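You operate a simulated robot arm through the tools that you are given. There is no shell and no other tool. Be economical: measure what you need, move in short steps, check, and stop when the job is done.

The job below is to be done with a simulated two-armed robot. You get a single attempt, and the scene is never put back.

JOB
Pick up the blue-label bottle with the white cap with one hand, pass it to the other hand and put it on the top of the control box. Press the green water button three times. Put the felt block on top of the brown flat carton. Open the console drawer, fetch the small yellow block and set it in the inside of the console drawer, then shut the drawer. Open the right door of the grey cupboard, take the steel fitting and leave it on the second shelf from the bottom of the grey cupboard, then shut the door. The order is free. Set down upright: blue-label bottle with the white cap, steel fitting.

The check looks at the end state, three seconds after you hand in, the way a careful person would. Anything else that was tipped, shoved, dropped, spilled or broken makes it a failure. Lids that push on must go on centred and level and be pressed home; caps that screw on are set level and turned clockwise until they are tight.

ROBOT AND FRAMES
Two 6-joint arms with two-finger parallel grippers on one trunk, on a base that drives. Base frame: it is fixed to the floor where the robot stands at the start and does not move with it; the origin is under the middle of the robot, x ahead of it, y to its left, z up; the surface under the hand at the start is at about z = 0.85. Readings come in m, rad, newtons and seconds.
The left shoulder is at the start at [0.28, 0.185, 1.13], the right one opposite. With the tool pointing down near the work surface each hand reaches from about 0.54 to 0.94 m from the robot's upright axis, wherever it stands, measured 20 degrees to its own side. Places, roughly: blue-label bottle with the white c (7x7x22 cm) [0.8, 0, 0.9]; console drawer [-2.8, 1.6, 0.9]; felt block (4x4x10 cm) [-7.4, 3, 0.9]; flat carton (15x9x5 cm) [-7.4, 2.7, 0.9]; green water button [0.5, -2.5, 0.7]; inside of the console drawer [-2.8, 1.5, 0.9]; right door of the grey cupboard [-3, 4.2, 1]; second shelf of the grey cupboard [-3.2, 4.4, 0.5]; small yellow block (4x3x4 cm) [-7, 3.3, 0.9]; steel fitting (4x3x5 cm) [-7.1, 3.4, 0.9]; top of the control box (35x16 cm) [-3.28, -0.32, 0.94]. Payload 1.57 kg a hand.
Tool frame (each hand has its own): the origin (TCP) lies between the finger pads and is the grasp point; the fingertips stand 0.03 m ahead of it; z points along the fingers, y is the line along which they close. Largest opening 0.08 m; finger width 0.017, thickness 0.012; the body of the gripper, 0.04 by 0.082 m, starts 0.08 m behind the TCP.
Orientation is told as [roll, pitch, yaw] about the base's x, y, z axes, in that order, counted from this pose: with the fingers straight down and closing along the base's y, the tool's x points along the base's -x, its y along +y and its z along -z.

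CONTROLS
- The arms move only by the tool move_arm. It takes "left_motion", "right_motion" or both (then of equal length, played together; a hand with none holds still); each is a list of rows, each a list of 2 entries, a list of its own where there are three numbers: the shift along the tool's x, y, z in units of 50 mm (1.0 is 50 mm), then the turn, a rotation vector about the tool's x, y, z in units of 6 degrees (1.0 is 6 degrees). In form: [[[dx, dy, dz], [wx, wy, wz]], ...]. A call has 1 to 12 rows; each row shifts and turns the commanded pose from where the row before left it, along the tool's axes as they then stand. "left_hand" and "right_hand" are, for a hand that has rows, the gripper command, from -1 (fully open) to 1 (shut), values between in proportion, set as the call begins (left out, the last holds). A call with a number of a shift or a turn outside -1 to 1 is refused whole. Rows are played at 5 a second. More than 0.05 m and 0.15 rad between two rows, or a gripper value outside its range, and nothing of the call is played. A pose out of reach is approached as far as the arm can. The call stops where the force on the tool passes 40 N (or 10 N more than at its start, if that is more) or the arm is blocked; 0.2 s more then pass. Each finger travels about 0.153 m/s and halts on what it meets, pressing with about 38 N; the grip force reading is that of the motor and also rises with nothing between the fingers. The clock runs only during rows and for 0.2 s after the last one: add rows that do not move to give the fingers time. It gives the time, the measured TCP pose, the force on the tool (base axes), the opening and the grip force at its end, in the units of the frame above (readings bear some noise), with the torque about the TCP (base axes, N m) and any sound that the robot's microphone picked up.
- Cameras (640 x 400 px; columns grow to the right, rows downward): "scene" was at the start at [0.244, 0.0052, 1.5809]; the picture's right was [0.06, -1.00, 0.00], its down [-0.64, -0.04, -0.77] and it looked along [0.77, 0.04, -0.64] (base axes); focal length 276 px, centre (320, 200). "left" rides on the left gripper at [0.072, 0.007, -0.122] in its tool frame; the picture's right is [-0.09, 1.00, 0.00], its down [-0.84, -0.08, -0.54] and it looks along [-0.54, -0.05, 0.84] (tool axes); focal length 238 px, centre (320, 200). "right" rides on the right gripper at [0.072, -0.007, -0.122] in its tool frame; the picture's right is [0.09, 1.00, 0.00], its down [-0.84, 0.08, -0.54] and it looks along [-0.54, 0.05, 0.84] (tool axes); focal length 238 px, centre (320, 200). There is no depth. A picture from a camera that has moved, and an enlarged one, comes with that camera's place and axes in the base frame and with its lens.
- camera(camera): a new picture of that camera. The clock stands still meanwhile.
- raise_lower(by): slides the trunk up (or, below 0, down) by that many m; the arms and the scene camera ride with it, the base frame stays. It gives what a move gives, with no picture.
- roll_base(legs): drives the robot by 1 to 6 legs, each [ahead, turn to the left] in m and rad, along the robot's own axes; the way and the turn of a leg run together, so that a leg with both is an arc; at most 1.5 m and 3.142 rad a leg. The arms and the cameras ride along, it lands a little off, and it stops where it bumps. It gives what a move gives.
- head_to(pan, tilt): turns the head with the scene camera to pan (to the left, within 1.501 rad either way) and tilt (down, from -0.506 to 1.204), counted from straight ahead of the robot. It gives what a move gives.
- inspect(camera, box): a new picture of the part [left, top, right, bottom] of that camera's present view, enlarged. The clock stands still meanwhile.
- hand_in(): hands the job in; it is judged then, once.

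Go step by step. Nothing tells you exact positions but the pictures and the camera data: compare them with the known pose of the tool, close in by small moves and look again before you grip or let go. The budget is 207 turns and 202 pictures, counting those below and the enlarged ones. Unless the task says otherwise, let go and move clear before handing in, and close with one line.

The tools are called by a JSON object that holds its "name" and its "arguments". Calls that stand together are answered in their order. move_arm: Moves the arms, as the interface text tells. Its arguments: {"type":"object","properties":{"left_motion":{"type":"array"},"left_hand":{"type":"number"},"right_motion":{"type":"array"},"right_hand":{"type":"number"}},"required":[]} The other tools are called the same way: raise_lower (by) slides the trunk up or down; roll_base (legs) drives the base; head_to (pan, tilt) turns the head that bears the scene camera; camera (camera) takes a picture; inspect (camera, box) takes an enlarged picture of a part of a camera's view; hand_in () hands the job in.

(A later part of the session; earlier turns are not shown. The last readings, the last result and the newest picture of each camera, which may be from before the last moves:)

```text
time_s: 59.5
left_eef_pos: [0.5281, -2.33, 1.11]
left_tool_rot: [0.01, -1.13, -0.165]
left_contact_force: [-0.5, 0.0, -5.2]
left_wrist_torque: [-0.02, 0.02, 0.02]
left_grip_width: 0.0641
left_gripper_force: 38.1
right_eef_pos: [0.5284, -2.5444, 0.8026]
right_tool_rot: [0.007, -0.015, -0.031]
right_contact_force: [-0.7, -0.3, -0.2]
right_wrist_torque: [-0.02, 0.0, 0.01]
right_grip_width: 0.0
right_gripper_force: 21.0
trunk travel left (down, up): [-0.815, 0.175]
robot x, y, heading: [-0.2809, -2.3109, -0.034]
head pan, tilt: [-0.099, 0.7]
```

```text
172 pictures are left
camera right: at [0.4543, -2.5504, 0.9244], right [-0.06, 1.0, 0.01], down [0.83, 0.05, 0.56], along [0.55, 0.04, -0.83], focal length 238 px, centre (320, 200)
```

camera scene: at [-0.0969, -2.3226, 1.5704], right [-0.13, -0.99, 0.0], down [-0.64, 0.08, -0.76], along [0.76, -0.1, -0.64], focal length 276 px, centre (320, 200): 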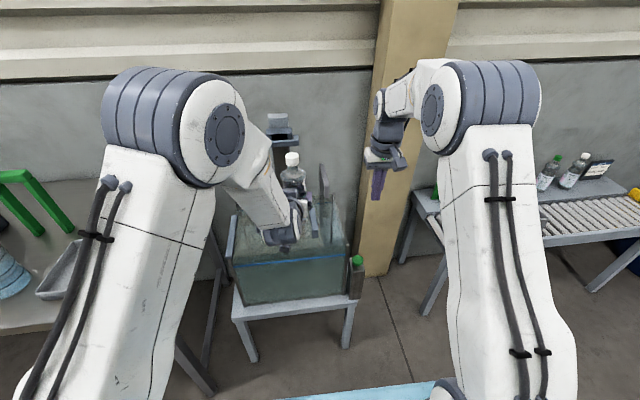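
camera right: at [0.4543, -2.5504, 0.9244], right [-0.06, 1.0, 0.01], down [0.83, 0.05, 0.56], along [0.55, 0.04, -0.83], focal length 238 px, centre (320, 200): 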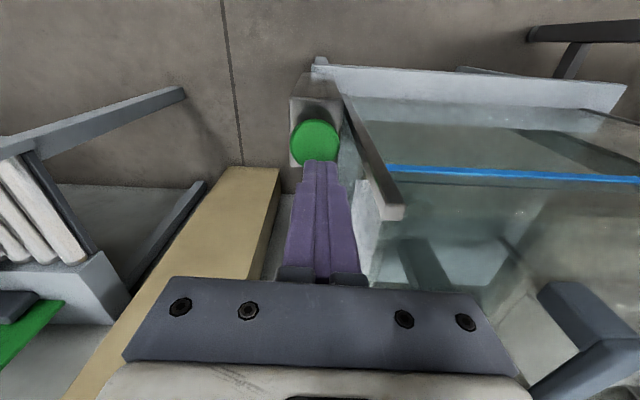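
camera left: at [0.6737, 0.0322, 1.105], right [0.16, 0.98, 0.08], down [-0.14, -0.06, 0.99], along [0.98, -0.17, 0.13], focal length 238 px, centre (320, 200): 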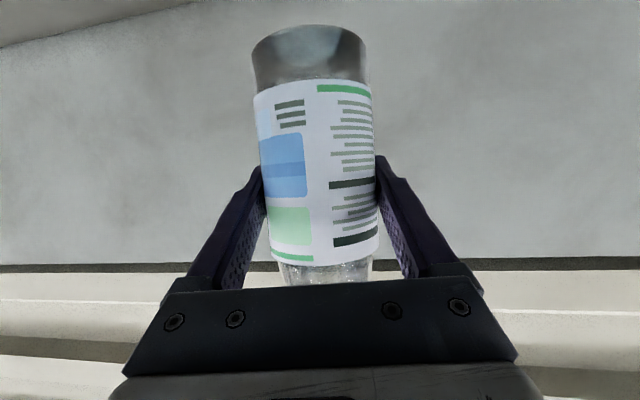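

I shift 5 mm right and press down gently once, watching force and sound.

{"name": "move_arm", "arguments": {"right_motion": [[[0, -0.1, 0.35], [0, 0, 0]], [[0, 0, 0.35], [0, 0, 0]], [[0, 0, 0.1], [0, 0, 0]], [[0, 0, 0.1], [0, 0, 0]], [[0, 0, 0.06], [0, 0, 0]], [[0, 0, 0], [0, 0, 0]]]}}

{"name": "inspect", "arguments": {"camera": "scene", "box": [280, 160, 440, 300]}}

```text
time_s: 60.9
left_eef_pos: [0.5275, -2.3302, 1.1095]
left_tool_rot: [0.013, -1.13, -0.166]
left_contact_force: [0.3, 0.7, -5.7]
left_wrist_torque: [-0.02, -0.01, 0.01]
left_grip_width: 0.0643
left_gripper_force: 38.1
right_eef_pos: [0.5266, -2.548, 0.7548]
right_tool_rot: [0.009, -0.017, -0.029]
right_contact_force: [-0.1, 1.5, 2.3]
right_wrist_torque: [0.04, -0.01, -0.01]
right_grip_width: 0.0
right_gripper_force: 21.5
trunk travel left (down, up): [-0.815, 0.175]
robot x, y, heading: [-0.2826, -2.3089, -0.028]
head pan, tilt: [-0.099, 0.7]
heard: click
```

```text
2.86 times, centred on (360, 230) of scene
camera zoom: at [-0.0372, -2.3239, 1.5705], right [-0.13, -0.99, 0.0], down [-0.64, 0.08, -0.76], along [0.76, -0.1, -0.64], focal length 788 px, centre (206, 114)
```

zoom: 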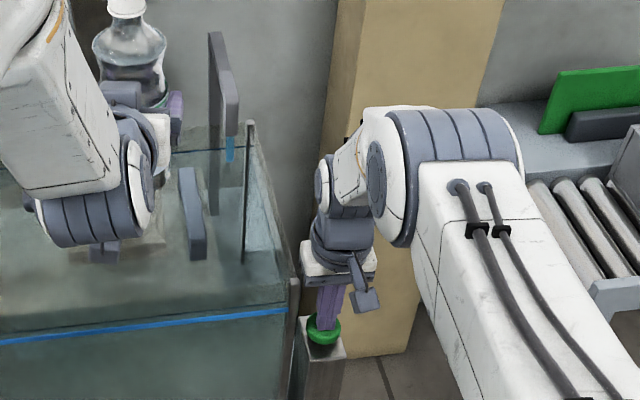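

A click was heard. I release and press twice more, one call per press.

{"name": "move_arm", "arguments": {"right_motion": [[[0, 0, -0.3], [0, 0, 0]], [[0, 0, -0.3], [0, 0, 0]], [[0, 0, 0], [0, 0, 0]], [[0, 0, 0], [0, 0, 0]]]}}

{"name": "move_arm", "arguments": {"right_motion": [[[0, 0, 0.3], [0, 0, 0]], [[0, 0, 0.15], [0, 0, 0]], [[0, 0, 0.1], [0, 0, 0]], [[0, 0, 0.05], [0, 0, 0]], [[0, 0, 0], [0, 0, 0]]]}}

{"name": "move_arm", "arguments": {"right_motion": [[[0, 0, -0.3], [0, 0, 0]], [[0, 0, -0.3], [0, 0, 0]], [[0, 0, 0], [0, 0, 0]], [[0, 0, 0], [0, 0, 0]]]}}

{"name": "move_arm", "arguments": {"right_motion": [[[0, 0, 0.3], [0, 0, 0]], [[0, 0, 0.15], [0, 0, 0]], [[0, 0, 0.1], [0, 0, 0]], [[0, 0, 0.05], [0, 0, 0]], [[0, 0, 0], [0, 0, 0]]]}}

{"name": "camera", "arguments": {"camera": "right"}}

```text
time_s: 61.9
left_eef_pos: [0.5274, -2.3305, 1.1099]
left_tool_rot: [0.012, -1.13, -0.166]
left_contact_force: [-0.4, -0.5, -5.0]
left_wrist_torque: [0.01, 0.05, -0.02]
left_grip_width: 0.0642
left_gripper_force: 37.4
right_eef_pos: [0.5274, -2.5509, 0.7851]
right_tool_rot: [0.008, -0.015, -0.028]
right_contact_force: [-0.3, 0.3, -0.5]
right_wrist_torque: [0.0, -0.01, 0.04]
right_grip_width: 0.0002
right_gripper_force: 21.3
trunk travel left (down, up): [-0.815, 0.175]
robot x, y, heading: [-0.2783, -2.3059, -0.029]
head pan, tilt: [-0.099, 0.7]
```

```text
time_s: 63.1
left_eef_pos: [0.5281, -2.3303, 1.1093]
left_tool_rot: [0.012, -1.13, -0.165]
left_contact_force: [-0.1, 0.7, -4.0]
left_wrist_torque: [0.03, 0.01, 0.01]
left_grip_width: 0.064
left_gripper_force: 37.6
right_eef_pos: [0.5285, -2.5508, 0.7549]
right_tool_rot: [0.007, -0.015, -0.029]
right_contact_force: [-0.4, 1.5, 1.8]
right_wrist_torque: [0.01, 0.06, 0.01]
right_grip_width: 0.0002
right_gripper_force: 21.5
trunk travel left (down, up): [-0.815, 0.175]
robot x, y, heading: [-0.2791, -2.3097, -0.031]
head pan, tilt: [-0.099, 0.7]
heard: click
```

```text
time_s: 64.1
left_eef_pos: [0.528, -2.3303, 1.1099]
left_tool_rot: [0.011, -1.131, -0.167]
left_contact_force: [0.2, 0.3, -5.1]
left_wrist_torque: [0.0, 0.03, 0.02]
left_grip_width: 0.064
left_gripper_force: 37.7
right_eef_pos: [0.5252, -2.5502, 0.7866]
right_tool_rot: [0.008, -0.013, -0.029]
right_contact_force: [0.2, 0.7, 0.7]
right_wrist_torque: [0.01, 0.01, -0.03]
right_grip_width: 0.0
right_gripper_force: 21.2
trunk travel left (down, up): [-0.815, 0.175]
robot x, y, heading: [-0.281, -2.3081, -0.027]
head pan, tilt: [-0.099, 0.7]
```

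```text
time_s: 65.3
left_eef_pos: [0.5278, -2.329, 1.1105]
left_tool_rot: [0.013, -1.131, -0.166]
left_contact_force: [-0.2, -0.3, -4.9]
left_wrist_torque: [0.0, 0.04, -0.02]
left_grip_width: 0.0641
left_gripper_force: 38.2
right_eef_pos: [0.5269, -2.55, 0.7551]
right_tool_rot: [0.005, -0.016, -0.032]
right_contact_force: [0.6, -0.9, 2.8]
right_wrist_torque: [0.0, 0.0, 0.01]
right_grip_width: 0.0
right_gripper_force: 21.1
trunk travel left (down, up): [-0.815, 0.175]
robot x, y, heading: [-0.2845, -2.3064, -0.033]
head pan, tilt: [-0.099, 0.7]
heard: click
```

```text
170 pictures are left
camera right: at [0.4522, -2.5569, 0.8759], right [-0.06, 1.0, 0.01], down [0.83, 0.05, 0.56], along [0.55, 0.04, -0.83], focal length 238 px, centre (320, 200)
```

right: 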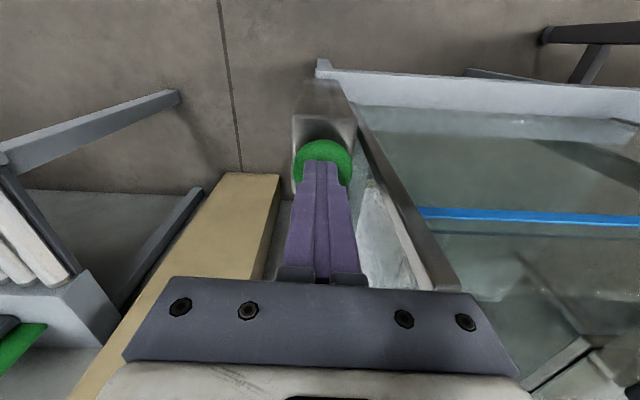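

Three presses clicked. I lift the right hand, retract it, back away and look for the control box.

{"name": "move_arm", "arguments": {"right_motion": [[[0, 0, -0.9], [0, 0, 0]], [[0, 0, -0.9], [0, 0, 0]], [[0, 0, -0.9], [0, 0, 0]], [[0, 0, -0.9], [0, 0, 0]], [[0, 0, -0.9], [0, 0, 0]], [[0, 0, -0.9], [0, 0, 0]], [[0, 0, -0.9], [0, 0, 0]], [[0.8, 0, -0.5], [0, 0, 0]], [[0.9, 0, -0.4], [0, 0, 0]], [[0.9, 0, 0], [0, 0, 0]], [[0.9, 0, 0], [0, 0, 0]], [[0.8, 0, 0], [0, 0, 0]]], "right_hand": -1}}

{"name": "raise_lower", "arguments": {"by": 0.1}}

{"name": "roll_base", "arguments": {"legs": [[-0.7, 0], [0, 2.44]]}}

{"name": "head_to", "arguments": {"pan": 0.0, "tilt": 0.25}}

{"name": "camera", "arguments": {"camera": "scene"}}

```text
time_s: 67.9
left_eef_pos: [0.5293, -2.3299, 1.1094]
left_tool_rot: [0.012, -1.132, -0.167]
left_contact_force: [0.1, 0.8, -4.8]
left_wrist_torque: [-0.04, 0.01, 0.01]
left_grip_width: 0.0644
left_gripper_force: 37.5
right_eef_pos: [0.3048, -2.5482, 1.1138]
right_tool_rot: [0.007, -0.014, -0.029]
right_contact_force: [0.8, -0.4, 0.6]
right_wrist_torque: [-0.01, 0.01, 0.03]
right_grip_width: 0.08
right_gripper_force: 0.1
trunk travel left (down, up): [-0.815, 0.175]
robot x, y, heading: [-0.2805, -2.311, -0.028]
head pan, tilt: [-0.099, 0.7]
```

```text
time_s: 69.2
left_eef_pos: [0.5286, -2.3301, 1.2085]
left_tool_rot: [0.011, -1.13, -0.165]
left_contact_force: [-0.6, -0.6, -5.0]
left_wrist_torque: [0.03, 0.01, 0.01]
left_grip_width: 0.0641
left_gripper_force: 38.5
right_eef_pos: [0.3072, -2.5492, 1.2137]
right_tool_rot: [0.007, -0.015, -0.03]
right_contact_force: [0.7, 1.0, 0.1]
right_wrist_torque: [-0.02, 0.02, -0.02]
right_grip_width: 0.0802
right_gripper_force: 0.1
trunk travel left (down, up): [-0.915, 0.075]
robot x, y, heading: [-0.2823, -2.3087, -0.033]
head pan, tilt: [-0.099, 0.7]
```

```text
time_s: 78.9
left_eef_pos: [-1.595, -1.7777, 1.2094]
left_tool_rot: [0.012, -1.129, 2.316]
left_contact_force: [-0.3, 0.0, -5.4]
left_wrist_torque: [-0.02, 0.0, -0.01]
left_grip_width: 0.0641
left_gripper_force: 37.6
right_eef_pos: [-1.2853, -1.7421, 1.2136]
right_tool_rot: [0.008, -0.014, 2.452]
right_contact_force: [0.4, -0.1, 0.7]
right_wrist_torque: [-0.03, -0.01, -0.01]
right_grip_width: 0.0801
right_gripper_force: 0.1
trunk travel left (down, up): [-0.915, 0.075]
robot x, y, heading: [-0.9644, -2.2907, 2.452]
head pan, tilt: [-0.099, 0.7]
```

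```text
time_s: 79.8
left_eef_pos: [-1.5936, -1.7799, 1.2127]
left_tool_rot: [0.014, -1.132, 2.314]
left_contact_force: [0.2, 0.1, -4.0]
left_wrist_torque: [-0.02, -0.03, 0.02]
left_grip_width: 0.0641
left_gripper_force: 38.5
right_eef_pos: [-1.2826, -1.7438, 1.2151]
right_tool_rot: [0.008, -0.016, 2.452]
right_contact_force: [-1.2, -0.5, -0.3]
right_wrist_torque: [0.03, -0.01, 0.01]
right_grip_width: 0.0801
right_gripper_force: 0.1
trunk travel left (down, up): [-0.915, 0.075]
robot x, y, heading: [-0.9658, -2.293, 2.453]
head pan, tilt: [0.0, 0.25]
```

```text
169 pictures are left
camera scene: at [-1.1685, -2.1265, 1.7113], right [0.64, 0.77, 0.0], down [0.19, -0.16, -0.97], along [-0.75, 0.61, -0.25], focal length 276 px, centre (320, 200)
```

scene: 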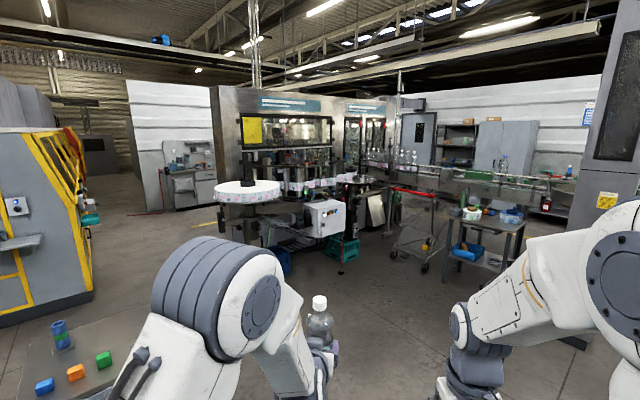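

The control box is the white box on a post straight ahead. I zoom in on it.

{"name": "inspect", "arguments": {"camera": "scene", "box": [200, 130, 400, 290]}}

```text
2.50 times, centred on (300, 210) of scene
camera zoom: at [-1.1685, -2.1265, 1.7113], right [0.64, 0.77, 0.0], down [0.19, -0.16, -0.97], along [-0.75, 0.61, -0.25], focal length 689 px, centre (370, 175)
```

zoom: 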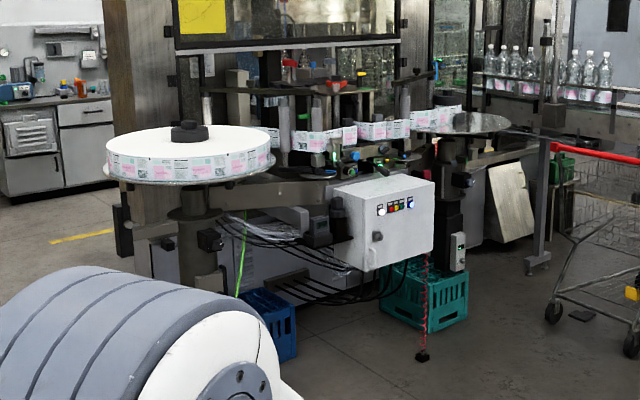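

The box top lies straight along my present heading, so I drive up diagonally, first part way.

{"name": "roll_base", "arguments": {"legs": [[1.5, 0], [0.35, 0]]}}

{"name": "head_to", "arguments": {"pan": 0.0, "tilt": 0.6}}

{"name": "camera", "arguments": {"camera": "scene"}}

```text
time_s: 88.9
left_eef_pos: [-2.965, -0.5952, 1.212]
left_tool_rot: [0.012, -1.132, 2.291]
left_contact_force: [0.1, -0.8, -5.7]
left_wrist_torque: [0.01, -0.03, -0.03]
left_grip_width: 0.0639
left_gripper_force: 37.7
right_eef_pos: [-2.6538, -0.5668, 1.2149]
right_tool_rot: [0.006, -0.017, 2.426]
right_contact_force: [-0.4, 0.6, 0.7]
right_wrist_torque: [0.01, 0.02, -0.01]
right_grip_width: 0.0798
right_gripper_force: 0.1
trunk travel left (down, up): [-0.915, 0.075]
robot x, y, heading: [-2.354, -1.1227, 2.431]
head pan, tilt: [0.0, 0.25]
```

```text
time_s: 89.7
left_eef_pos: [-2.965, -0.5953, 1.2114]
left_tool_rot: [0.013, -1.132, 2.292]
left_contact_force: [1.2, 0.4, -4.3]
left_wrist_torque: [-0.03, -0.03, -0.01]
left_grip_width: 0.0643
left_gripper_force: 38.0
right_eef_pos: [-2.6539, -0.5678, 1.2154]
right_tool_rot: [0.007, -0.018, 2.428]
right_contact_force: [-0.3, 0.2, -0.3]
right_wrist_torque: [0.03, -0.02, -0.01]
right_grip_width: 0.0799
right_gripper_force: 0.0
trunk travel left (down, up): [-0.915, 0.075]
robot x, y, heading: [-2.352, -1.1223, 2.43]
head pan, tilt: [0.0, 0.6]
```

```text
167 pictures are left
camera scene: at [-2.5425, -0.9588, 1.6792], right [0.65, 0.76, 0.0], down [0.43, -0.37, -0.83], along [-0.62, 0.54, -0.56], focal length 276 px, centre (320, 200)
```

scene: 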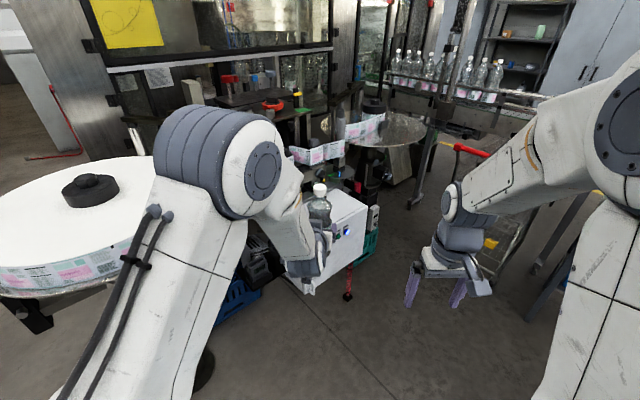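

{"name": "inspect", "arguments": {"camera": "scene", "box": [230, 150, 410, 310]}}

{"name": "camera", "arguments": {"camera": "right"}}

```text
2.50 times, centred on (320, 230) of scene
camera zoom: at [-2.5425, -0.9588, 1.6792], right [0.65, 0.76, 0.0], down [0.43, -0.37, -0.83], along [-0.62, 0.54, -0.56], focal length 689 px, centre (320, 125)
```

zoom: 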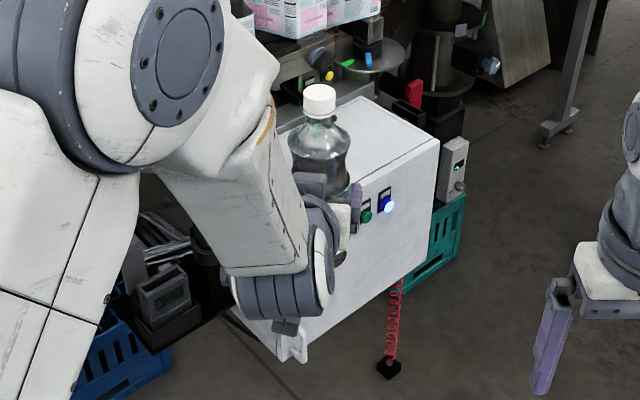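

```text
165 pictures are left
camera right: at [-2.5933, -0.6101, 1.3356], right [-0.58, -0.81, 0.01], down [-0.67, 0.49, 0.56], along [-0.46, 0.32, -0.83], focal length 238 px, centre (320, 200)
```

right: 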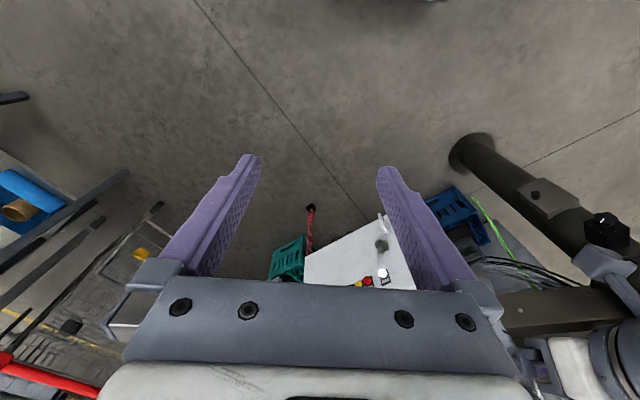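

The box top spans roughly x -3.20..-3.36, y -0.11..-0.47 and is free. I drive the remaining 0.42 m.

{"name": "roll_base", "arguments": {"legs": [[0.42, 0]]}}

{"name": "camera", "arguments": {"camera": "scene"}}

{"name": "camera", "arguments": {"camera": "left"}}

{"name": "camera", "arguments": {"camera": "right"}}

```text
time_s: 92.3
left_eef_pos: [-3.2818, -0.3148, 1.2115]
left_tool_rot: [0.015, -1.133, 2.285]
left_contact_force: [0.3, 0.4, -5.3]
left_wrist_torque: [-0.05, -0.01, -0.01]
left_grip_width: 0.0645
left_gripper_force: 38.8
right_eef_pos: [-2.9725, -0.288, 1.2141]
right_tool_rot: [0.007, -0.018, 2.423]
right_contact_force: [-0.1, -0.4, -0.4]
right_wrist_torque: [-0.01, 0.01, 0.0]
right_grip_width: 0.0801
right_gripper_force: 0.1
trunk travel left (down, up): [-0.915, 0.075]
robot x, y, heading: [-2.6747, -0.8437, 2.423]
head pan, tilt: [0.0, 0.6]
```

```text
164 pictures are left
camera scene: at [-2.8619, -0.68, 1.6791], right [0.66, 0.75, 0.0], down [0.43, -0.37, -0.82], along [-0.62, 0.54, -0.57], focal length 276 px, centre (320, 200)
```

scene: 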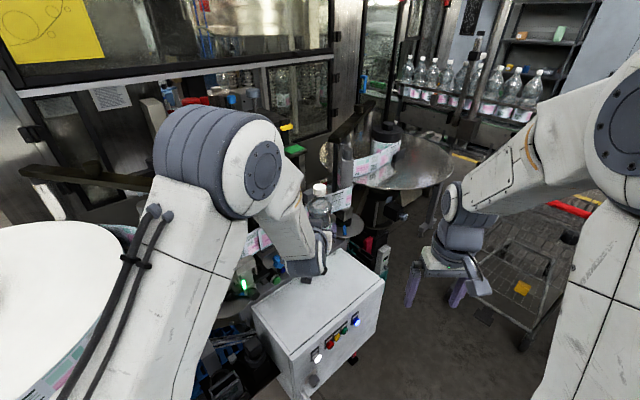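

```text
163 pictures are left
camera left: at [-3.1937, -0.425, 1.1975], right [-0.77, -0.63, 0.09], down [0.15, -0.05, 0.99], along [-0.62, 0.77, 0.13], focal length 238 px, centre (320, 200)
```

left: 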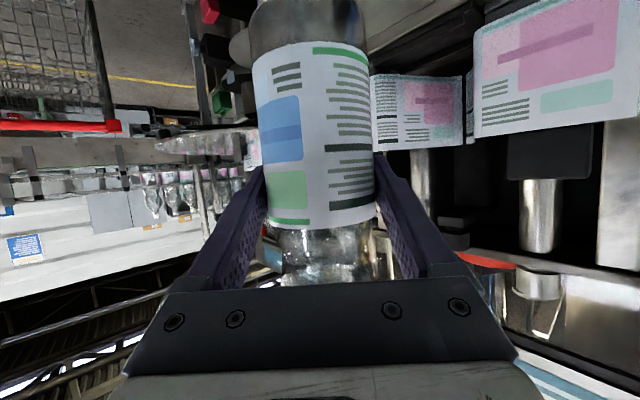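

```text
162 pictures are left
camera right: at [-2.9109, -0.331, 1.3356], right [-0.59, -0.81, 0.01], down [-0.67, 0.49, 0.56], along [-0.45, 0.32, -0.83], focal length 238 px, centre (320, 200)
```

right: 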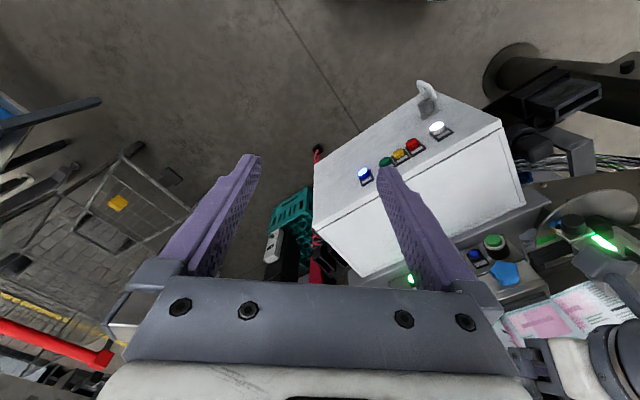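

The bottle stands over the box top's centre ([-3.28, -0.315]). It seems to have slid down a centimetre in the grip, so I lower in steps and check.

{"name": "move_arm", "arguments": {"left_motion": [[[0.725, 0, 0.339], [0, 0, 0]], [[0.725, 0, 0.339], [0, 0, 0]], [[0.725, 0, 0.339], [0, 0, 0]], [[0, 0, 0], [0, 0, 0]]]}}

{"name": "inspect", "arguments": {"camera": "scene", "box": [230, 150, 410, 310]}}

{"name": "camera", "arguments": {"camera": "left"}}

```text
time_s: 93.3
left_eef_pos: [-3.2845, -0.3172, 1.0922]
left_tool_rot: [0.011, -1.132, 2.288]
left_contact_force: [0.7, -0.3, -5.4]
left_wrist_torque: [0.0, 0.01, -0.01]
left_grip_width: 0.0644
left_gripper_force: 38.3
right_eef_pos: [-2.9717, -0.2876, 1.2148]
right_tool_rot: [0.007, -0.018, 2.422]
right_contact_force: [-0.1, 0.6, 0.0]
right_wrist_torque: [-0.03, 0.0, -0.01]
right_grip_width: 0.0798
right_gripper_force: 0.2
trunk travel left (down, up): [-0.915, 0.075]
robot x, y, heading: [-2.6743, -0.8442, 2.424]
head pan, tilt: [0.0, 0.6]
```

```text
2.50 times, centred on (320, 230) of scene
camera zoom: at [-2.8621, -0.6798, 1.6791], right [0.66, 0.75, 0.0], down [0.43, -0.37, -0.82], along [-0.62, 0.54, -0.57], focal length 689 px, centre (320, 125)
```

zoom: 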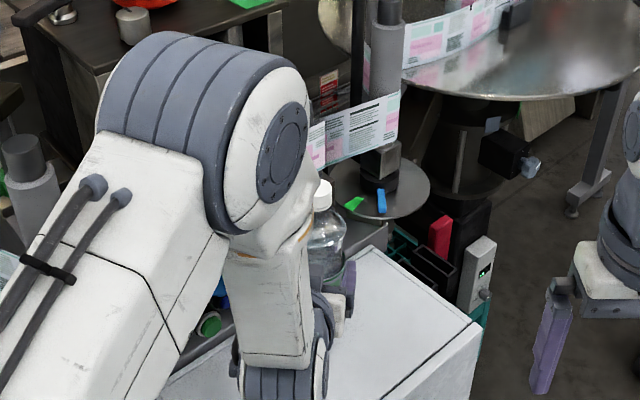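

```text
160 pictures are left
camera left: at [-3.1958, -0.4264, 1.0783], right [-0.77, -0.63, 0.09], down [0.15, -0.05, 0.99], along [-0.62, 0.77, 0.13], focal length 238 px, centre (320, 200)
```

left: 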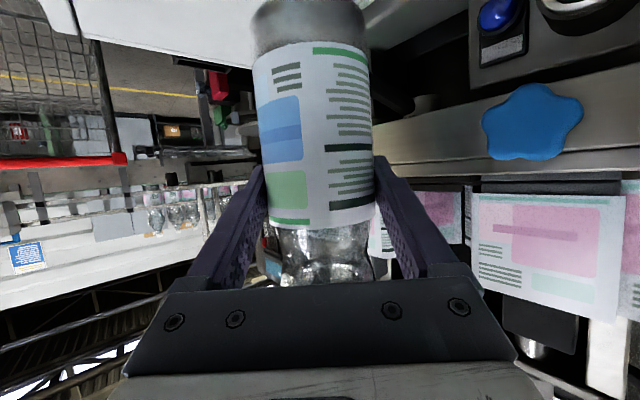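

No further slip; bottle bottom is about 8.5 cm under the TCP, roughly 6.5 cm above the box. I lower 5.5 cm, then creep.

{"name": "move_arm", "arguments": {"left_motion": [[[0.5, 0, 0.233], [0, 0, 0]], [[0.5, 0, 0.233], [0, 0, 0]], [[0.09, 0, 0.042], [0, 0, 0]], [[0.05, 0, 0.024], [0, 0, 0]], [[0, 0, 0], [0, 0, 0]]]}}

{"name": "camera", "arguments": {"camera": "left"}}

{"name": "camera", "arguments": {"camera": "right"}}

```text
time_s: 94.5
left_eef_pos: [-3.2838, -0.3147, 1.0323]
left_tool_rot: [0.01, -1.144, 2.289]
left_contact_force: [-3.4, 5.5, 23.4]
left_wrist_torque: [0.73, -0.3, 0.08]
left_grip_width: 0.0645
left_gripper_force: 37.9
right_eef_pos: [-2.9714, -0.2874, 1.216]
right_tool_rot: [0.007, -0.018, 2.423]
right_contact_force: [0.2, -0.1, 0.4]
right_wrist_torque: [0.03, 0.01, -0.03]
right_grip_width: 0.0801
right_gripper_force: 0.0
trunk travel left (down, up): [-0.915, 0.075]
robot x, y, heading: [-2.6736, -0.8375, 2.424]
head pan, tilt: [0.0, 0.6]
```

```text
159 pictures are left
camera left: at [-3.1952, -0.4242, 1.0174], right [-0.77, -0.63, 0.09], down [0.16, -0.06, 0.99], along [-0.62, 0.77, 0.14], focal length 238 px, centre (320, 200)
```

left: 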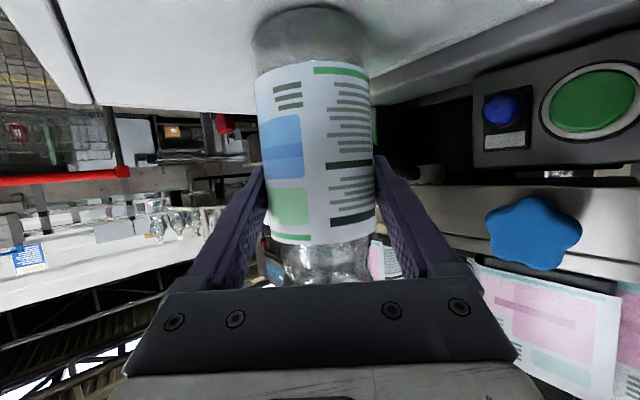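

```text
158 pictures are left
camera right: at [-2.9103, -0.3313, 1.336], right [-0.59, -0.81, 0.01], down [-0.67, 0.49, 0.56], along [-0.45, 0.32, -0.83], focal length 238 px, centre (320, 200)
```

right: 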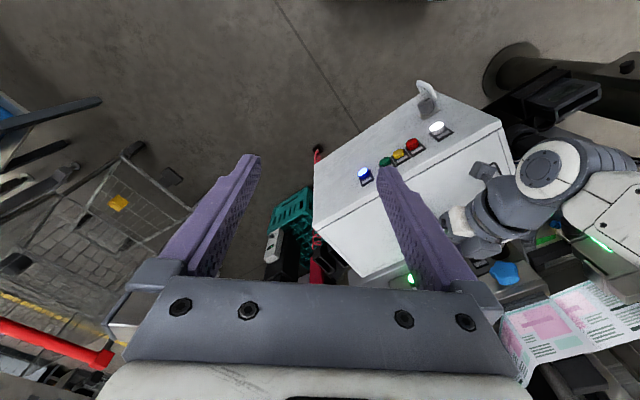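

The bottle rests on the box (upward force 23 N). I ease off 3 mm and open the left hand.

{"name": "move_arm", "arguments": {"left_motion": [[[-0.06, 0, -0.028], [0, 0, 0]], [[0, 0, 0], [0, 0, 0]]]}}

{"name": "move_arm", "arguments": {"left_motion": [[[0, 0, 0], [0, 0, 0]], [[0, 0, 0], [0, 0, 0]], [[0, 0, 0], [0, 0, 0]]], "left_hand": -1}}

{"name": "camera", "arguments": {"camera": "left"}}

```text
time_s: 95.1
left_eef_pos: [-3.282, -0.3165, 1.0332]
left_tool_rot: [0.014, -1.132, 2.283]
left_contact_force: [-2.4, 6.4, 11.3]
left_wrist_torque: [0.88, 0.13, 0.06]
left_grip_width: 0.0641
left_gripper_force: 37.7
right_eef_pos: [-2.9712, -0.2876, 1.2153]
right_tool_rot: [0.009, -0.017, 2.421]
right_contact_force: [0.7, -0.8, -0.4]
right_wrist_torque: [-0.01, 0.01, -0.03]
right_grip_width: 0.0799
right_gripper_force: 0.1
trunk travel left (down, up): [-0.915, 0.075]
robot x, y, heading: [-2.6736, -0.844, 2.419]
head pan, tilt: [0.0, 0.6]
```

```text
time_s: 95.9
left_eef_pos: [-3.2819, -0.3152, 1.032]
left_tool_rot: [0.015, -1.133, 2.283]
left_contact_force: [0.7, -0.1, -0.2]
left_wrist_torque: [0.0, 0.04, 0.0]
left_grip_width: 0.0798
left_gripper_force: 0.1
right_eef_pos: [-2.971, -0.2884, 1.2153]
right_tool_rot: [0.008, -0.019, 2.422]
right_contact_force: [0.0, 0.1, 0.3]
right_wrist_torque: [0.04, 0.01, 0.01]
right_grip_width: 0.0798
right_gripper_force: 0.1
trunk travel left (down, up): [-0.915, 0.075]
robot x, y, heading: [-2.6746, -0.8412, 2.421]
head pan, tilt: [0.0, 0.6]
```

```text
157 pictures are left
camera left: at [-3.1938, -0.4267, 1.0183], right [-0.77, -0.63, 0.09], down [0.15, -0.05, 0.99], along [-0.62, 0.77, 0.13], focal length 238 px, centre (320, 200)
```

left: 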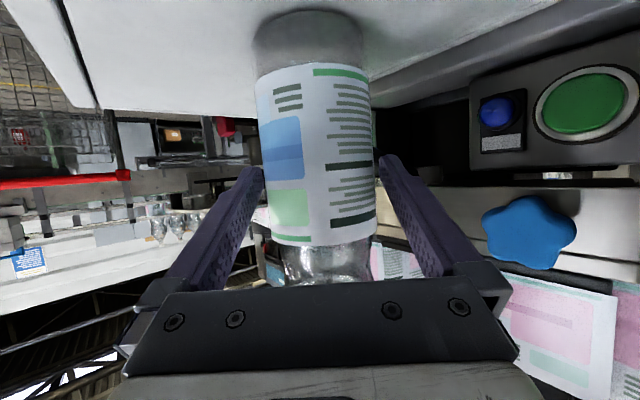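

Bottle stands. I withdraw the left hand straight back along its fingers.

{"name": "move_arm", "arguments": {"left_motion": [[[0, 0, -0.4], [0, 0, 0]], [[0, 0, -0.7], [0, 0, 0]], [[0, 0, -0.9], [0, 0, 0]], [[0, 0, -0.9], [0, 0, 0]], [[0, 0, 0], [0, 0, 0]]]}}

{"name": "camera", "arguments": {"camera": "left"}}

{"name": "camera", "arguments": {"camera": "scene"}}

```text
time_s: 97.1
left_eef_pos: [-3.1972, -0.4134, 1.0946]
left_tool_rot: [0.013, -1.132, 2.288]
left_contact_force: [0.5, -0.7, -0.9]
left_wrist_torque: [0.0, -0.01, -0.01]
left_grip_width: 0.0803
left_gripper_force: 0.0
right_eef_pos: [-2.9719, -0.2884, 1.2157]
right_tool_rot: [0.007, -0.017, 2.422]
right_contact_force: [0.1, -0.6, 0.7]
right_wrist_torque: [0.01, 0.02, 0.03]
right_grip_width: 0.0802
right_gripper_force: 0.0
trunk travel left (down, up): [-0.915, 0.075]
robot x, y, heading: [-2.6701, -0.8438, 2.422]
head pan, tilt: [0.0, 0.6]
```

```text
156 pictures are left
camera left: at [-3.1088, -0.5233, 1.0798], right [-0.77, -0.63, 0.09], down [0.15, -0.05, 0.99], along [-0.62, 0.77, 0.13], focal length 238 px, centre (320, 200)
```

left: 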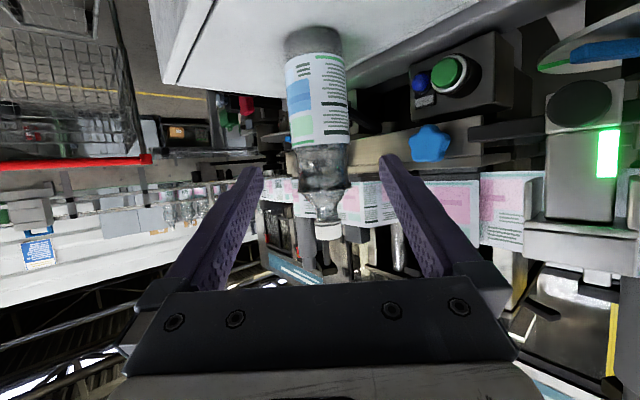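

```text
155 pictures are left
camera scene: at [-2.8615, -0.6803, 1.6792], right [0.66, 0.75, 0.0], down [0.43, -0.37, -0.83], along [-0.62, 0.54, -0.56], focal length 276 px, centre (320, 200)
```

scene: 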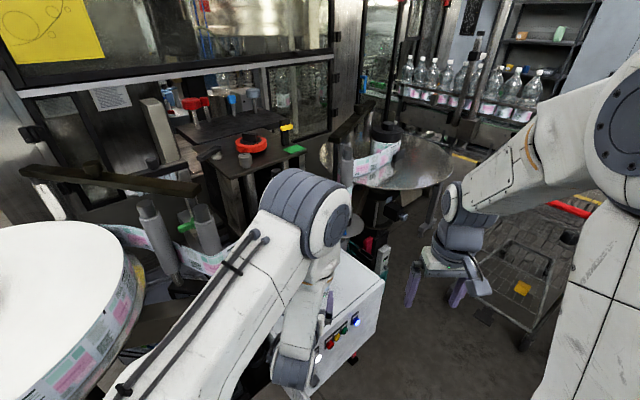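

The bottle stands upright on the box. I back away and look toward the drawer area.

{"name": "roll_base", "arguments": {"legs": [[-0.9, 0], [0, -0.75]]}}

{"name": "head_to", "arguments": {"pan": 0, "tilt": 0.2}}

{"name": "camera", "arguments": {"camera": "scene"}}

{"name": "head_to", "arguments": {"pan": 0.7, "tilt": 0.3}}

{"name": "camera", "arguments": {"camera": "scene"}}

```text
time_s: 103.9
left_eef_pos: [-2.0831, -0.7703, 1.0934]
left_tool_rot: [0.014, -1.133, 1.54]
left_contact_force: [-0.7, -0.3, 0.5]
left_wrist_torque: [0.0, 0.01, 0.03]
left_grip_width: 0.0799
left_gripper_force: 0.0
right_eef_pos: [-1.8307, -0.831, 1.2146]
right_tool_rot: [0.007, -0.018, 1.678]
right_contact_force: [0.5, 0.1, -0.1]
right_wrist_torque: [0.01, 0.01, 0.03]
right_grip_width: 0.08
right_gripper_force: 0.1
trunk travel left (down, up): [-0.915, 0.075]
robot x, y, heading: [-1.9914, -1.4401, 1.671]
head pan, tilt: [0.0, 0.6]
```

```text
time_s: 104.7
left_eef_pos: [-2.0817, -0.7691, 1.0931]
left_tool_rot: [0.013, -1.134, 1.539]
left_contact_force: [0.4, 0.4, 0.9]
left_wrist_torque: [-0.02, -0.04, 0.01]
left_grip_width: 0.0799
left_gripper_force: 0.1
right_eef_pos: [-1.8301, -0.8309, 1.2155]
right_tool_rot: [0.007, -0.018, 1.677]
right_contact_force: [0.4, -0.3, 0.2]
right_wrist_torque: [0.02, -0.02, 0.02]
right_grip_width: 0.0799
right_gripper_force: 0.1
trunk travel left (down, up): [-0.915, 0.075]
robot x, y, heading: [-1.9923, -1.441, 1.673]
head pan, tilt: [0.0, 0.201]
```

```text
154 pictures are left
camera scene: at [-2.0172, -1.1894, 1.7159], right [0.99, 0.11, 0.0], down [0.02, -0.2, -0.98], along [-0.1, 0.97, -0.2], focal length 276 px, centre (320, 200)
```

scene: 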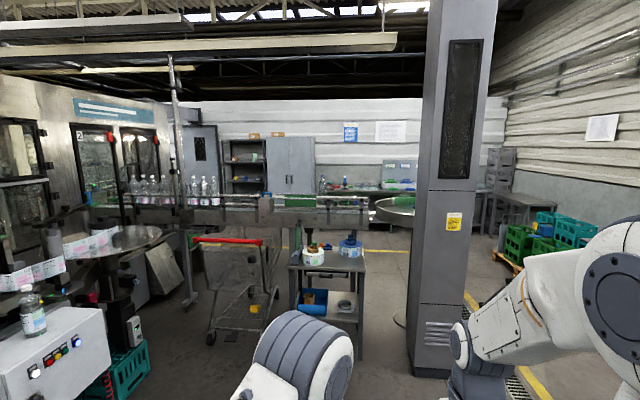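

```text
time_s: 105.8
left_eef_pos: [-2.0817, -0.7696, 1.0927]
left_tool_rot: [0.014, -1.132, 1.538]
left_contact_force: [0.2, 0.2, -0.3]
left_wrist_torque: [0.01, -0.02, 0.01]
left_grip_width: 0.0798
left_gripper_force: 0.1
right_eef_pos: [-1.8309, -0.8309, 1.2152]
right_tool_rot: [0.009, -0.017, 1.677]
right_contact_force: [0.2, -0.2, 0.2]
right_wrist_torque: [-0.01, -0.03, -0.01]
right_grip_width: 0.0797
right_gripper_force: 0.1
trunk travel left (down, up): [-0.915, 0.075]
robot x, y, heading: [-1.9936, -1.4403, 1.677]
head pan, tilt: [0.7, 0.3]
```

```text
153 pictures are left
camera scene: at [-2.0747, -1.2174, 1.7067], right [0.69, 0.72, 0.0], down [0.21, -0.21, -0.96], along [-0.69, 0.66, -0.3], focal length 276 px, centre (320, 200)
```

scene: 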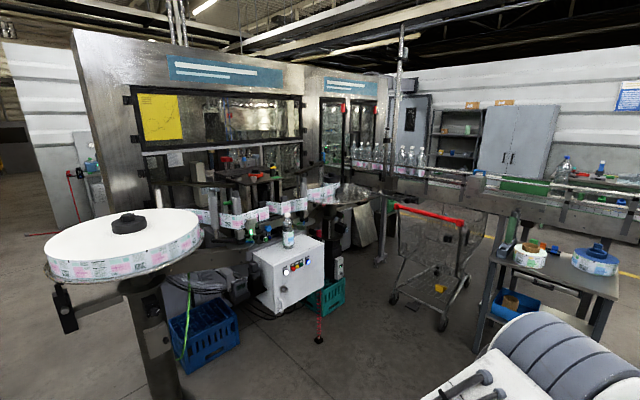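

The console drawer seems to face the far (+y) side of the conveyor line. I drive around the pillar on the right-hand side and look again.

{"name": "roll_base", "arguments": {"legs": [[0, -0.96], [1.4, 0], [0.6, 0], [0, 0.86]]}}

{"name": "head_to", "arguments": {"pan": 0.3, "tilt": 0.3}}

{"name": "camera", "arguments": {"camera": "scene"}}

```text
time_s: 120.5
left_eef_pos: [-0.4959, 0.5672, 1.0936]
left_tool_rot: [0.013, -1.132, 1.437]
left_contact_force: [0.3, -0.2, -0.2]
left_wrist_torque: [0.01, 0.01, 0.0]
left_grip_width: 0.0804
left_gripper_force: 0.2
right_eef_pos: [-0.2516, 0.4792, 1.2147]
right_tool_rot: [0.007, -0.017, 1.574]
right_contact_force: [0.7, -0.5, -0.2]
right_wrist_torque: [0.01, -0.01, 0.0]
right_grip_width: 0.0801
right_gripper_force: 0.0
trunk travel left (down, up): [-0.915, 0.075]
robot x, y, heading: [-0.4736, -0.1091, 1.579]
head pan, tilt: [0.7, 0.3]
```

```text
time_s: 121.4
left_eef_pos: [-0.4967, 0.5661, 1.0935]
left_tool_rot: [0.012, -1.133, 1.439]
left_contact_force: [0.7, 0.4, 0.0]
left_wrist_torque: [0.01, 0.0, 0.03]
left_grip_width: 0.0803
left_gripper_force: 0.0
right_eef_pos: [-0.2529, 0.4785, 1.2149]
right_tool_rot: [0.008, -0.018, 1.575]
right_contact_force: [0.3, 0.0, -0.6]
right_wrist_torque: [0.02, 0.02, 0.03]
right_grip_width: 0.0798
right_gripper_force: 0.1
trunk travel left (down, up): [-0.915, 0.075]
robot x, y, heading: [-0.4722, -0.1121, 1.579]
head pan, tilt: [0.3, 0.3]
```

```text
152 pictures are left
camera scene: at [-0.5023, 0.1371, 1.7067], right [0.95, 0.3, 0.0], down [0.09, -0.28, -0.96], along [-0.29, 0.91, -0.3], focal length 276 px, centre (320, 200)
```

scene: 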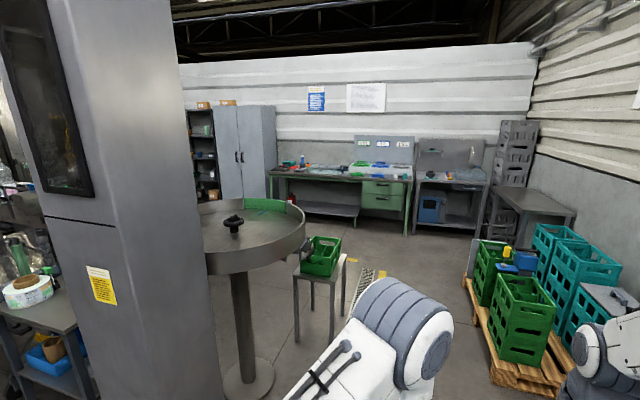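

There is a gap about a metre wide between the stool and the pallet. I drive through it.

{"name": "roll_base", "arguments": {"legs": [[0, -0.055], [1.5, 0], [1.4, 0], [0, 1.35]]}}

{"name": "head_to", "arguments": {"pan": 0.2, "tilt": 0.3}}

{"name": "camera", "arguments": {"camera": "scene"}}

```text
time_s: 139.2
left_eef_pos: [-1.0662, 2.8753, 1.0934]
left_tool_rot: [0.012, -1.132, 2.818]
left_contact_force: [0.4, 0.2, 0.7]
left_wrist_torque: [-0.01, 0.01, -0.04]
left_grip_width: 0.08
left_gripper_force: 0.0
right_eef_pos: [-0.934, 3.0982, 1.2146]
right_tool_rot: [0.007, -0.017, 2.954]
right_contact_force: [-0.7, -0.6, -0.4]
right_wrist_torque: [0.0, 0.05, 0.01]
right_grip_width: 0.08
right_gripper_force: 0.1
trunk travel left (down, up): [-0.915, 0.075]
robot x, y, heading: [-0.3956, 2.7708, 2.959]
head pan, tilt: [0.3, 0.3]
```

```text
time_s: 139.8
left_eef_pos: [-1.0654, 2.8768, 1.0937]
left_tool_rot: [0.011, -1.133, 2.819]
left_contact_force: [0.0, -0.4, 0.1]
left_wrist_torque: [-0.03, -0.01, -0.02]
left_grip_width: 0.0801
left_gripper_force: 0.1
right_eef_pos: [-0.9348, 3.0988, 1.2143]
right_tool_rot: [0.006, -0.019, 2.954]
right_contact_force: [0.0, 0.3, 0.0]
right_wrist_torque: [0.0, -0.01, -0.02]
right_grip_width: 0.0799
right_gripper_force: 0.0
trunk travel left (down, up): [-0.915, 0.075]
robot x, y, heading: [-0.394, 2.768, 2.956]
head pan, tilt: [0.201, 0.3]
```

```text
151 pictures are left
camera scene: at [-0.6468, 2.7989, 1.7067], right [-0.02, 1.0, 0.0], down [0.3, 0.0, -0.96], along [-0.96, -0.02, -0.3], focal length 276 px, centre (320, 200)
```

scene: 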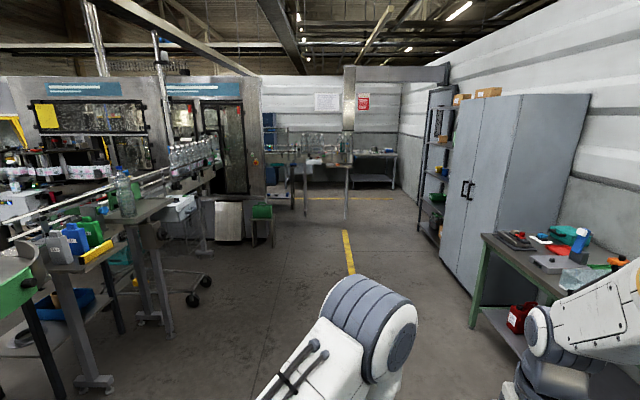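

{"name": "inspect", "arguments": {"camera": "scene", "box": [100, 130, 260, 290]}}

{"name": "inspect", "arguments": {"camera": "scene", "box": [410, 80, 600, 300]}}

```text
2.50 times, centred on (180, 210) of scene
camera zoom: at [-0.6468, 2.7989, 1.7067], right [-0.02, 1.0, 0.0], down [0.3, 0.0, -0.96], along [-0.96, -0.02, -0.3], focal length 689 px, centre (670, 175)
```

zoom: 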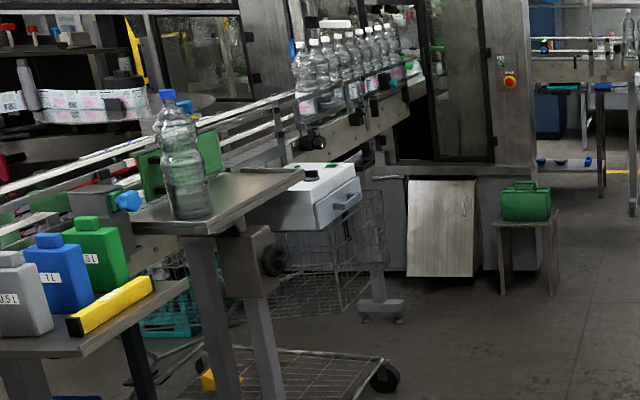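

```text
1.82 times, centred on (505, 190) of scene
camera zoom: at [-0.6468, 2.7989, 1.7067], right [-0.02, 1.0, 0.0], down [0.3, 0.0, -0.96], along [-0.96, -0.02, -0.3], focal length 501 px, centre (-16, 218)
```

zoom: 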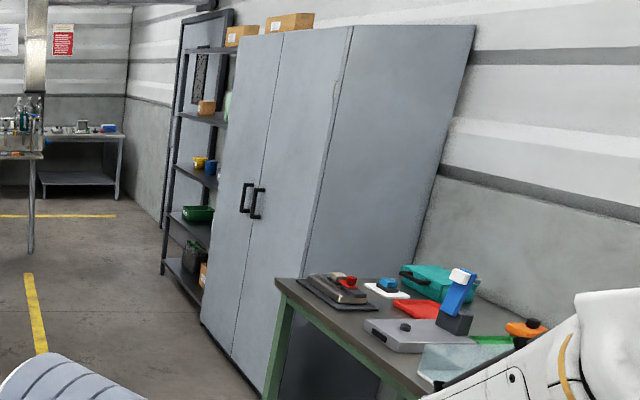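

The drawer console is the light box under the conveyor with its front facing +y; the cupboard's doors face -y. I drive into the corridor and face the drawer.

{"name": "roll_base", "arguments": {"legs": [[0, 0.255], [1.5, 0], [0.95, 0], [0, 1.5]]}}

{"name": "head_to", "arguments": {"pan": 0, "tilt": 0.6}}

{"name": "camera", "arguments": {"camera": "scene"}}

```text
time_s: 156.5
left_eef_pos: [-2.8527, 1.8981, 1.0938]
left_tool_rot: [0.013, -1.134, -1.702]
left_contact_force: [0.5, -0.3, -0.6]
left_wrist_torque: [-0.01, 0.02, 0.0]
left_grip_width: 0.0801
left_gripper_force: 0.0
right_eef_pos: [-3.0956, 1.985, 1.2155]
right_tool_rot: [0.006, -0.018, -1.565]
right_contact_force: [0.8, 0.0, 0.0]
right_wrist_torque: [0.02, 0.03, 0.03]
right_grip_width: 0.0799
right_gripper_force: 0.1
trunk travel left (down, up): [-0.915, 0.075]
robot x, y, heading: [-2.8765, 2.5738, -1.565]
head pan, tilt: [0.201, 0.3]
```

```text
time_s: 157.3
left_eef_pos: [-2.8526, 1.8989, 1.0932]
left_tool_rot: [0.013, -1.132, -1.702]
left_contact_force: [0.8, -0.1, 0.3]
left_wrist_torque: [0.0, -0.01, 0.0]
left_grip_width: 0.0801
left_gripper_force: 0.0
right_eef_pos: [-3.0951, 1.9844, 1.2154]
right_tool_rot: [0.006, -0.017, -1.568]
right_contact_force: [0.5, -0.1, -0.3]
right_wrist_torque: [0.0, 0.03, 0.0]
right_grip_width: 0.0799
right_gripper_force: 0.0
trunk travel left (down, up): [-0.915, 0.075]
robot x, y, heading: [-2.8747, 2.5762, -1.563]
head pan, tilt: [0.0, 0.6]
```

```text
148 pictures are left
camera scene: at [-2.8757, 2.3278, 1.6792], right [-1.0, -0.01, 0.0], down [0.0, 0.56, -0.83], along [0.01, -0.83, -0.56], focal length 276 px, centre (320, 200)
```

scene: 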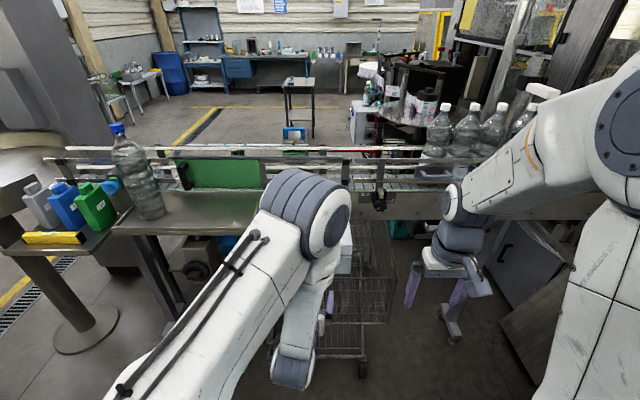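

The left arm blocks the view; I shift it to its own side.

{"name": "move_arm", "arguments": {"left_motion": [[[0, 0.95, 0], [0, 0, 0]], [[0, 0.95, 0], [0, 0, 0]], [[0, 0.95, 0], [0, 0, 0]], [[0, 0.95, 0], [0, 0, 0]], [[0, 0.95, 0], [0, 0, 0]], [[0, 0, 0], [0, 0, 0]]]}}

{"name": "camera", "arguments": {"camera": "scene"}}

{"name": "inspect", "arguments": {"camera": "scene", "box": [240, 150, 440, 310]}}

```text
time_s: 158.7
left_eef_pos: [-2.6176, 1.871, 1.0933]
left_tool_rot: [0.011, -1.134, -1.703]
left_contact_force: [-0.8, -0.7, -1.0]
left_wrist_torque: [-0.02, 0.04, -0.01]
left_grip_width: 0.0799
left_gripper_force: 0.0
right_eef_pos: [-3.0953, 1.9846, 1.2154]
right_tool_rot: [0.007, -0.017, -1.566]
right_contact_force: [0.5, 0.0, 0.1]
right_wrist_torque: [0.0, 0.03, 0.01]
right_grip_width: 0.0802
right_gripper_force: 0.1
trunk travel left (down, up): [-0.915, 0.075]
robot x, y, heading: [-2.8783, 2.5755, -1.564]
head pan, tilt: [0.0, 0.6]
```

```text
147 pictures are left
camera scene: at [-2.8752, 2.3279, 1.6792], right [-1.0, -0.01, 0.0], down [0.0, 0.56, -0.83], along [0.01, -0.83, -0.56], focal length 276 px, centre (320, 200)
```

scene: 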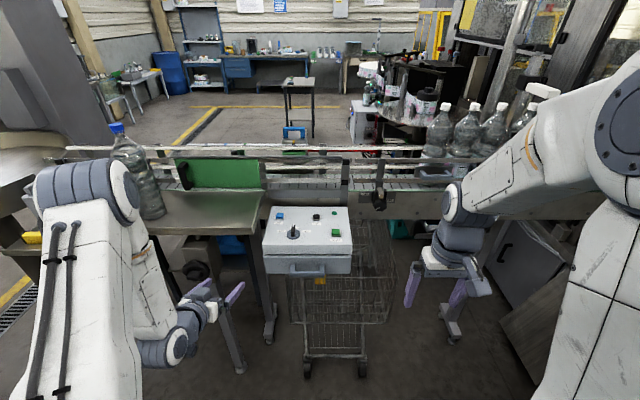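

```text
2.50 times, centred on (340, 230) of scene
camera zoom: at [-2.8752, 2.3279, 1.6792], right [-1.0, -0.01, 0.0], down [0.0, 0.56, -0.83], along [0.01, -0.83, -0.56], focal length 689 px, centre (270, 125)
```

zoom: 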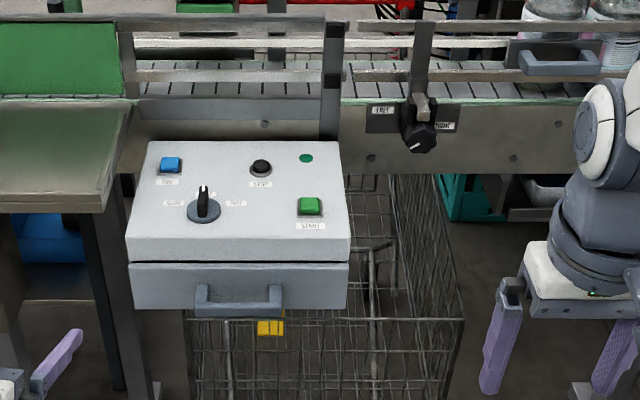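

The drawer handle is a horizontal bar at about [-2.82, 1.61, 0.87]. I turn the left hand to point level and to close vertically for a front grip.

{"name": "move_arm", "arguments": {"left_motion": [[[0, 0, 0], [0, -1, 0]], [[0, 0, 0], [0, -1, 0]], [[0, 0, 0], [0, -1, 0]], [[0, 0, 0], [0, -1, 0]], [[0, 0, 0], [0, 0, 0]]]}}

{"name": "camera", "arguments": {"camera": "scene"}}

```text
time_s: 159.9
left_eef_pos: [-2.6165, 1.8702, 1.095]
left_tool_rot: [0.278, -1.55, -1.966]
left_contact_force: [-0.1, 0.9, 0.2]
left_wrist_torque: [-0.02, 0.0, 0.01]
left_grip_width: 0.0801
left_gripper_force: 0.1
right_eef_pos: [-3.0945, 1.9837, 1.2148]
right_tool_rot: [0.007, -0.017, -1.565]
right_contact_force: [0.6, -0.6, -0.3]
right_wrist_torque: [0.0, 0.0, 0.0]
right_grip_width: 0.0802
right_gripper_force: 0.0
trunk travel left (down, up): [-0.915, 0.075]
robot x, y, heading: [-2.8747, 2.5788, -1.565]
head pan, tilt: [0.0, 0.6]
```

```text
145 pictures are left
camera scene: at [-2.8756, 2.3277, 1.6791], right [-1.0, -0.01, 0.0], down [0.0, 0.57, -0.82], along [0.01, -0.82, -0.57], focal length 276 px, centre (320, 200)
```

scene: 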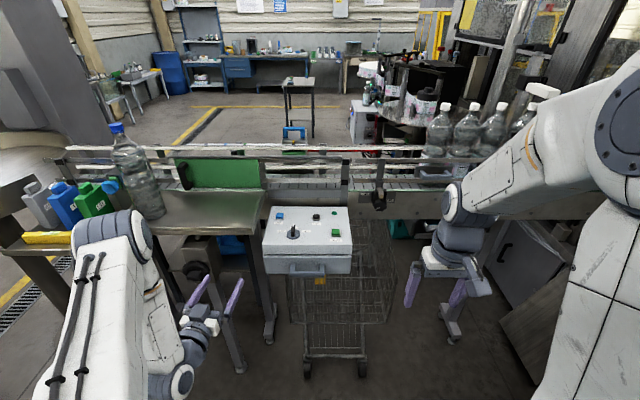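

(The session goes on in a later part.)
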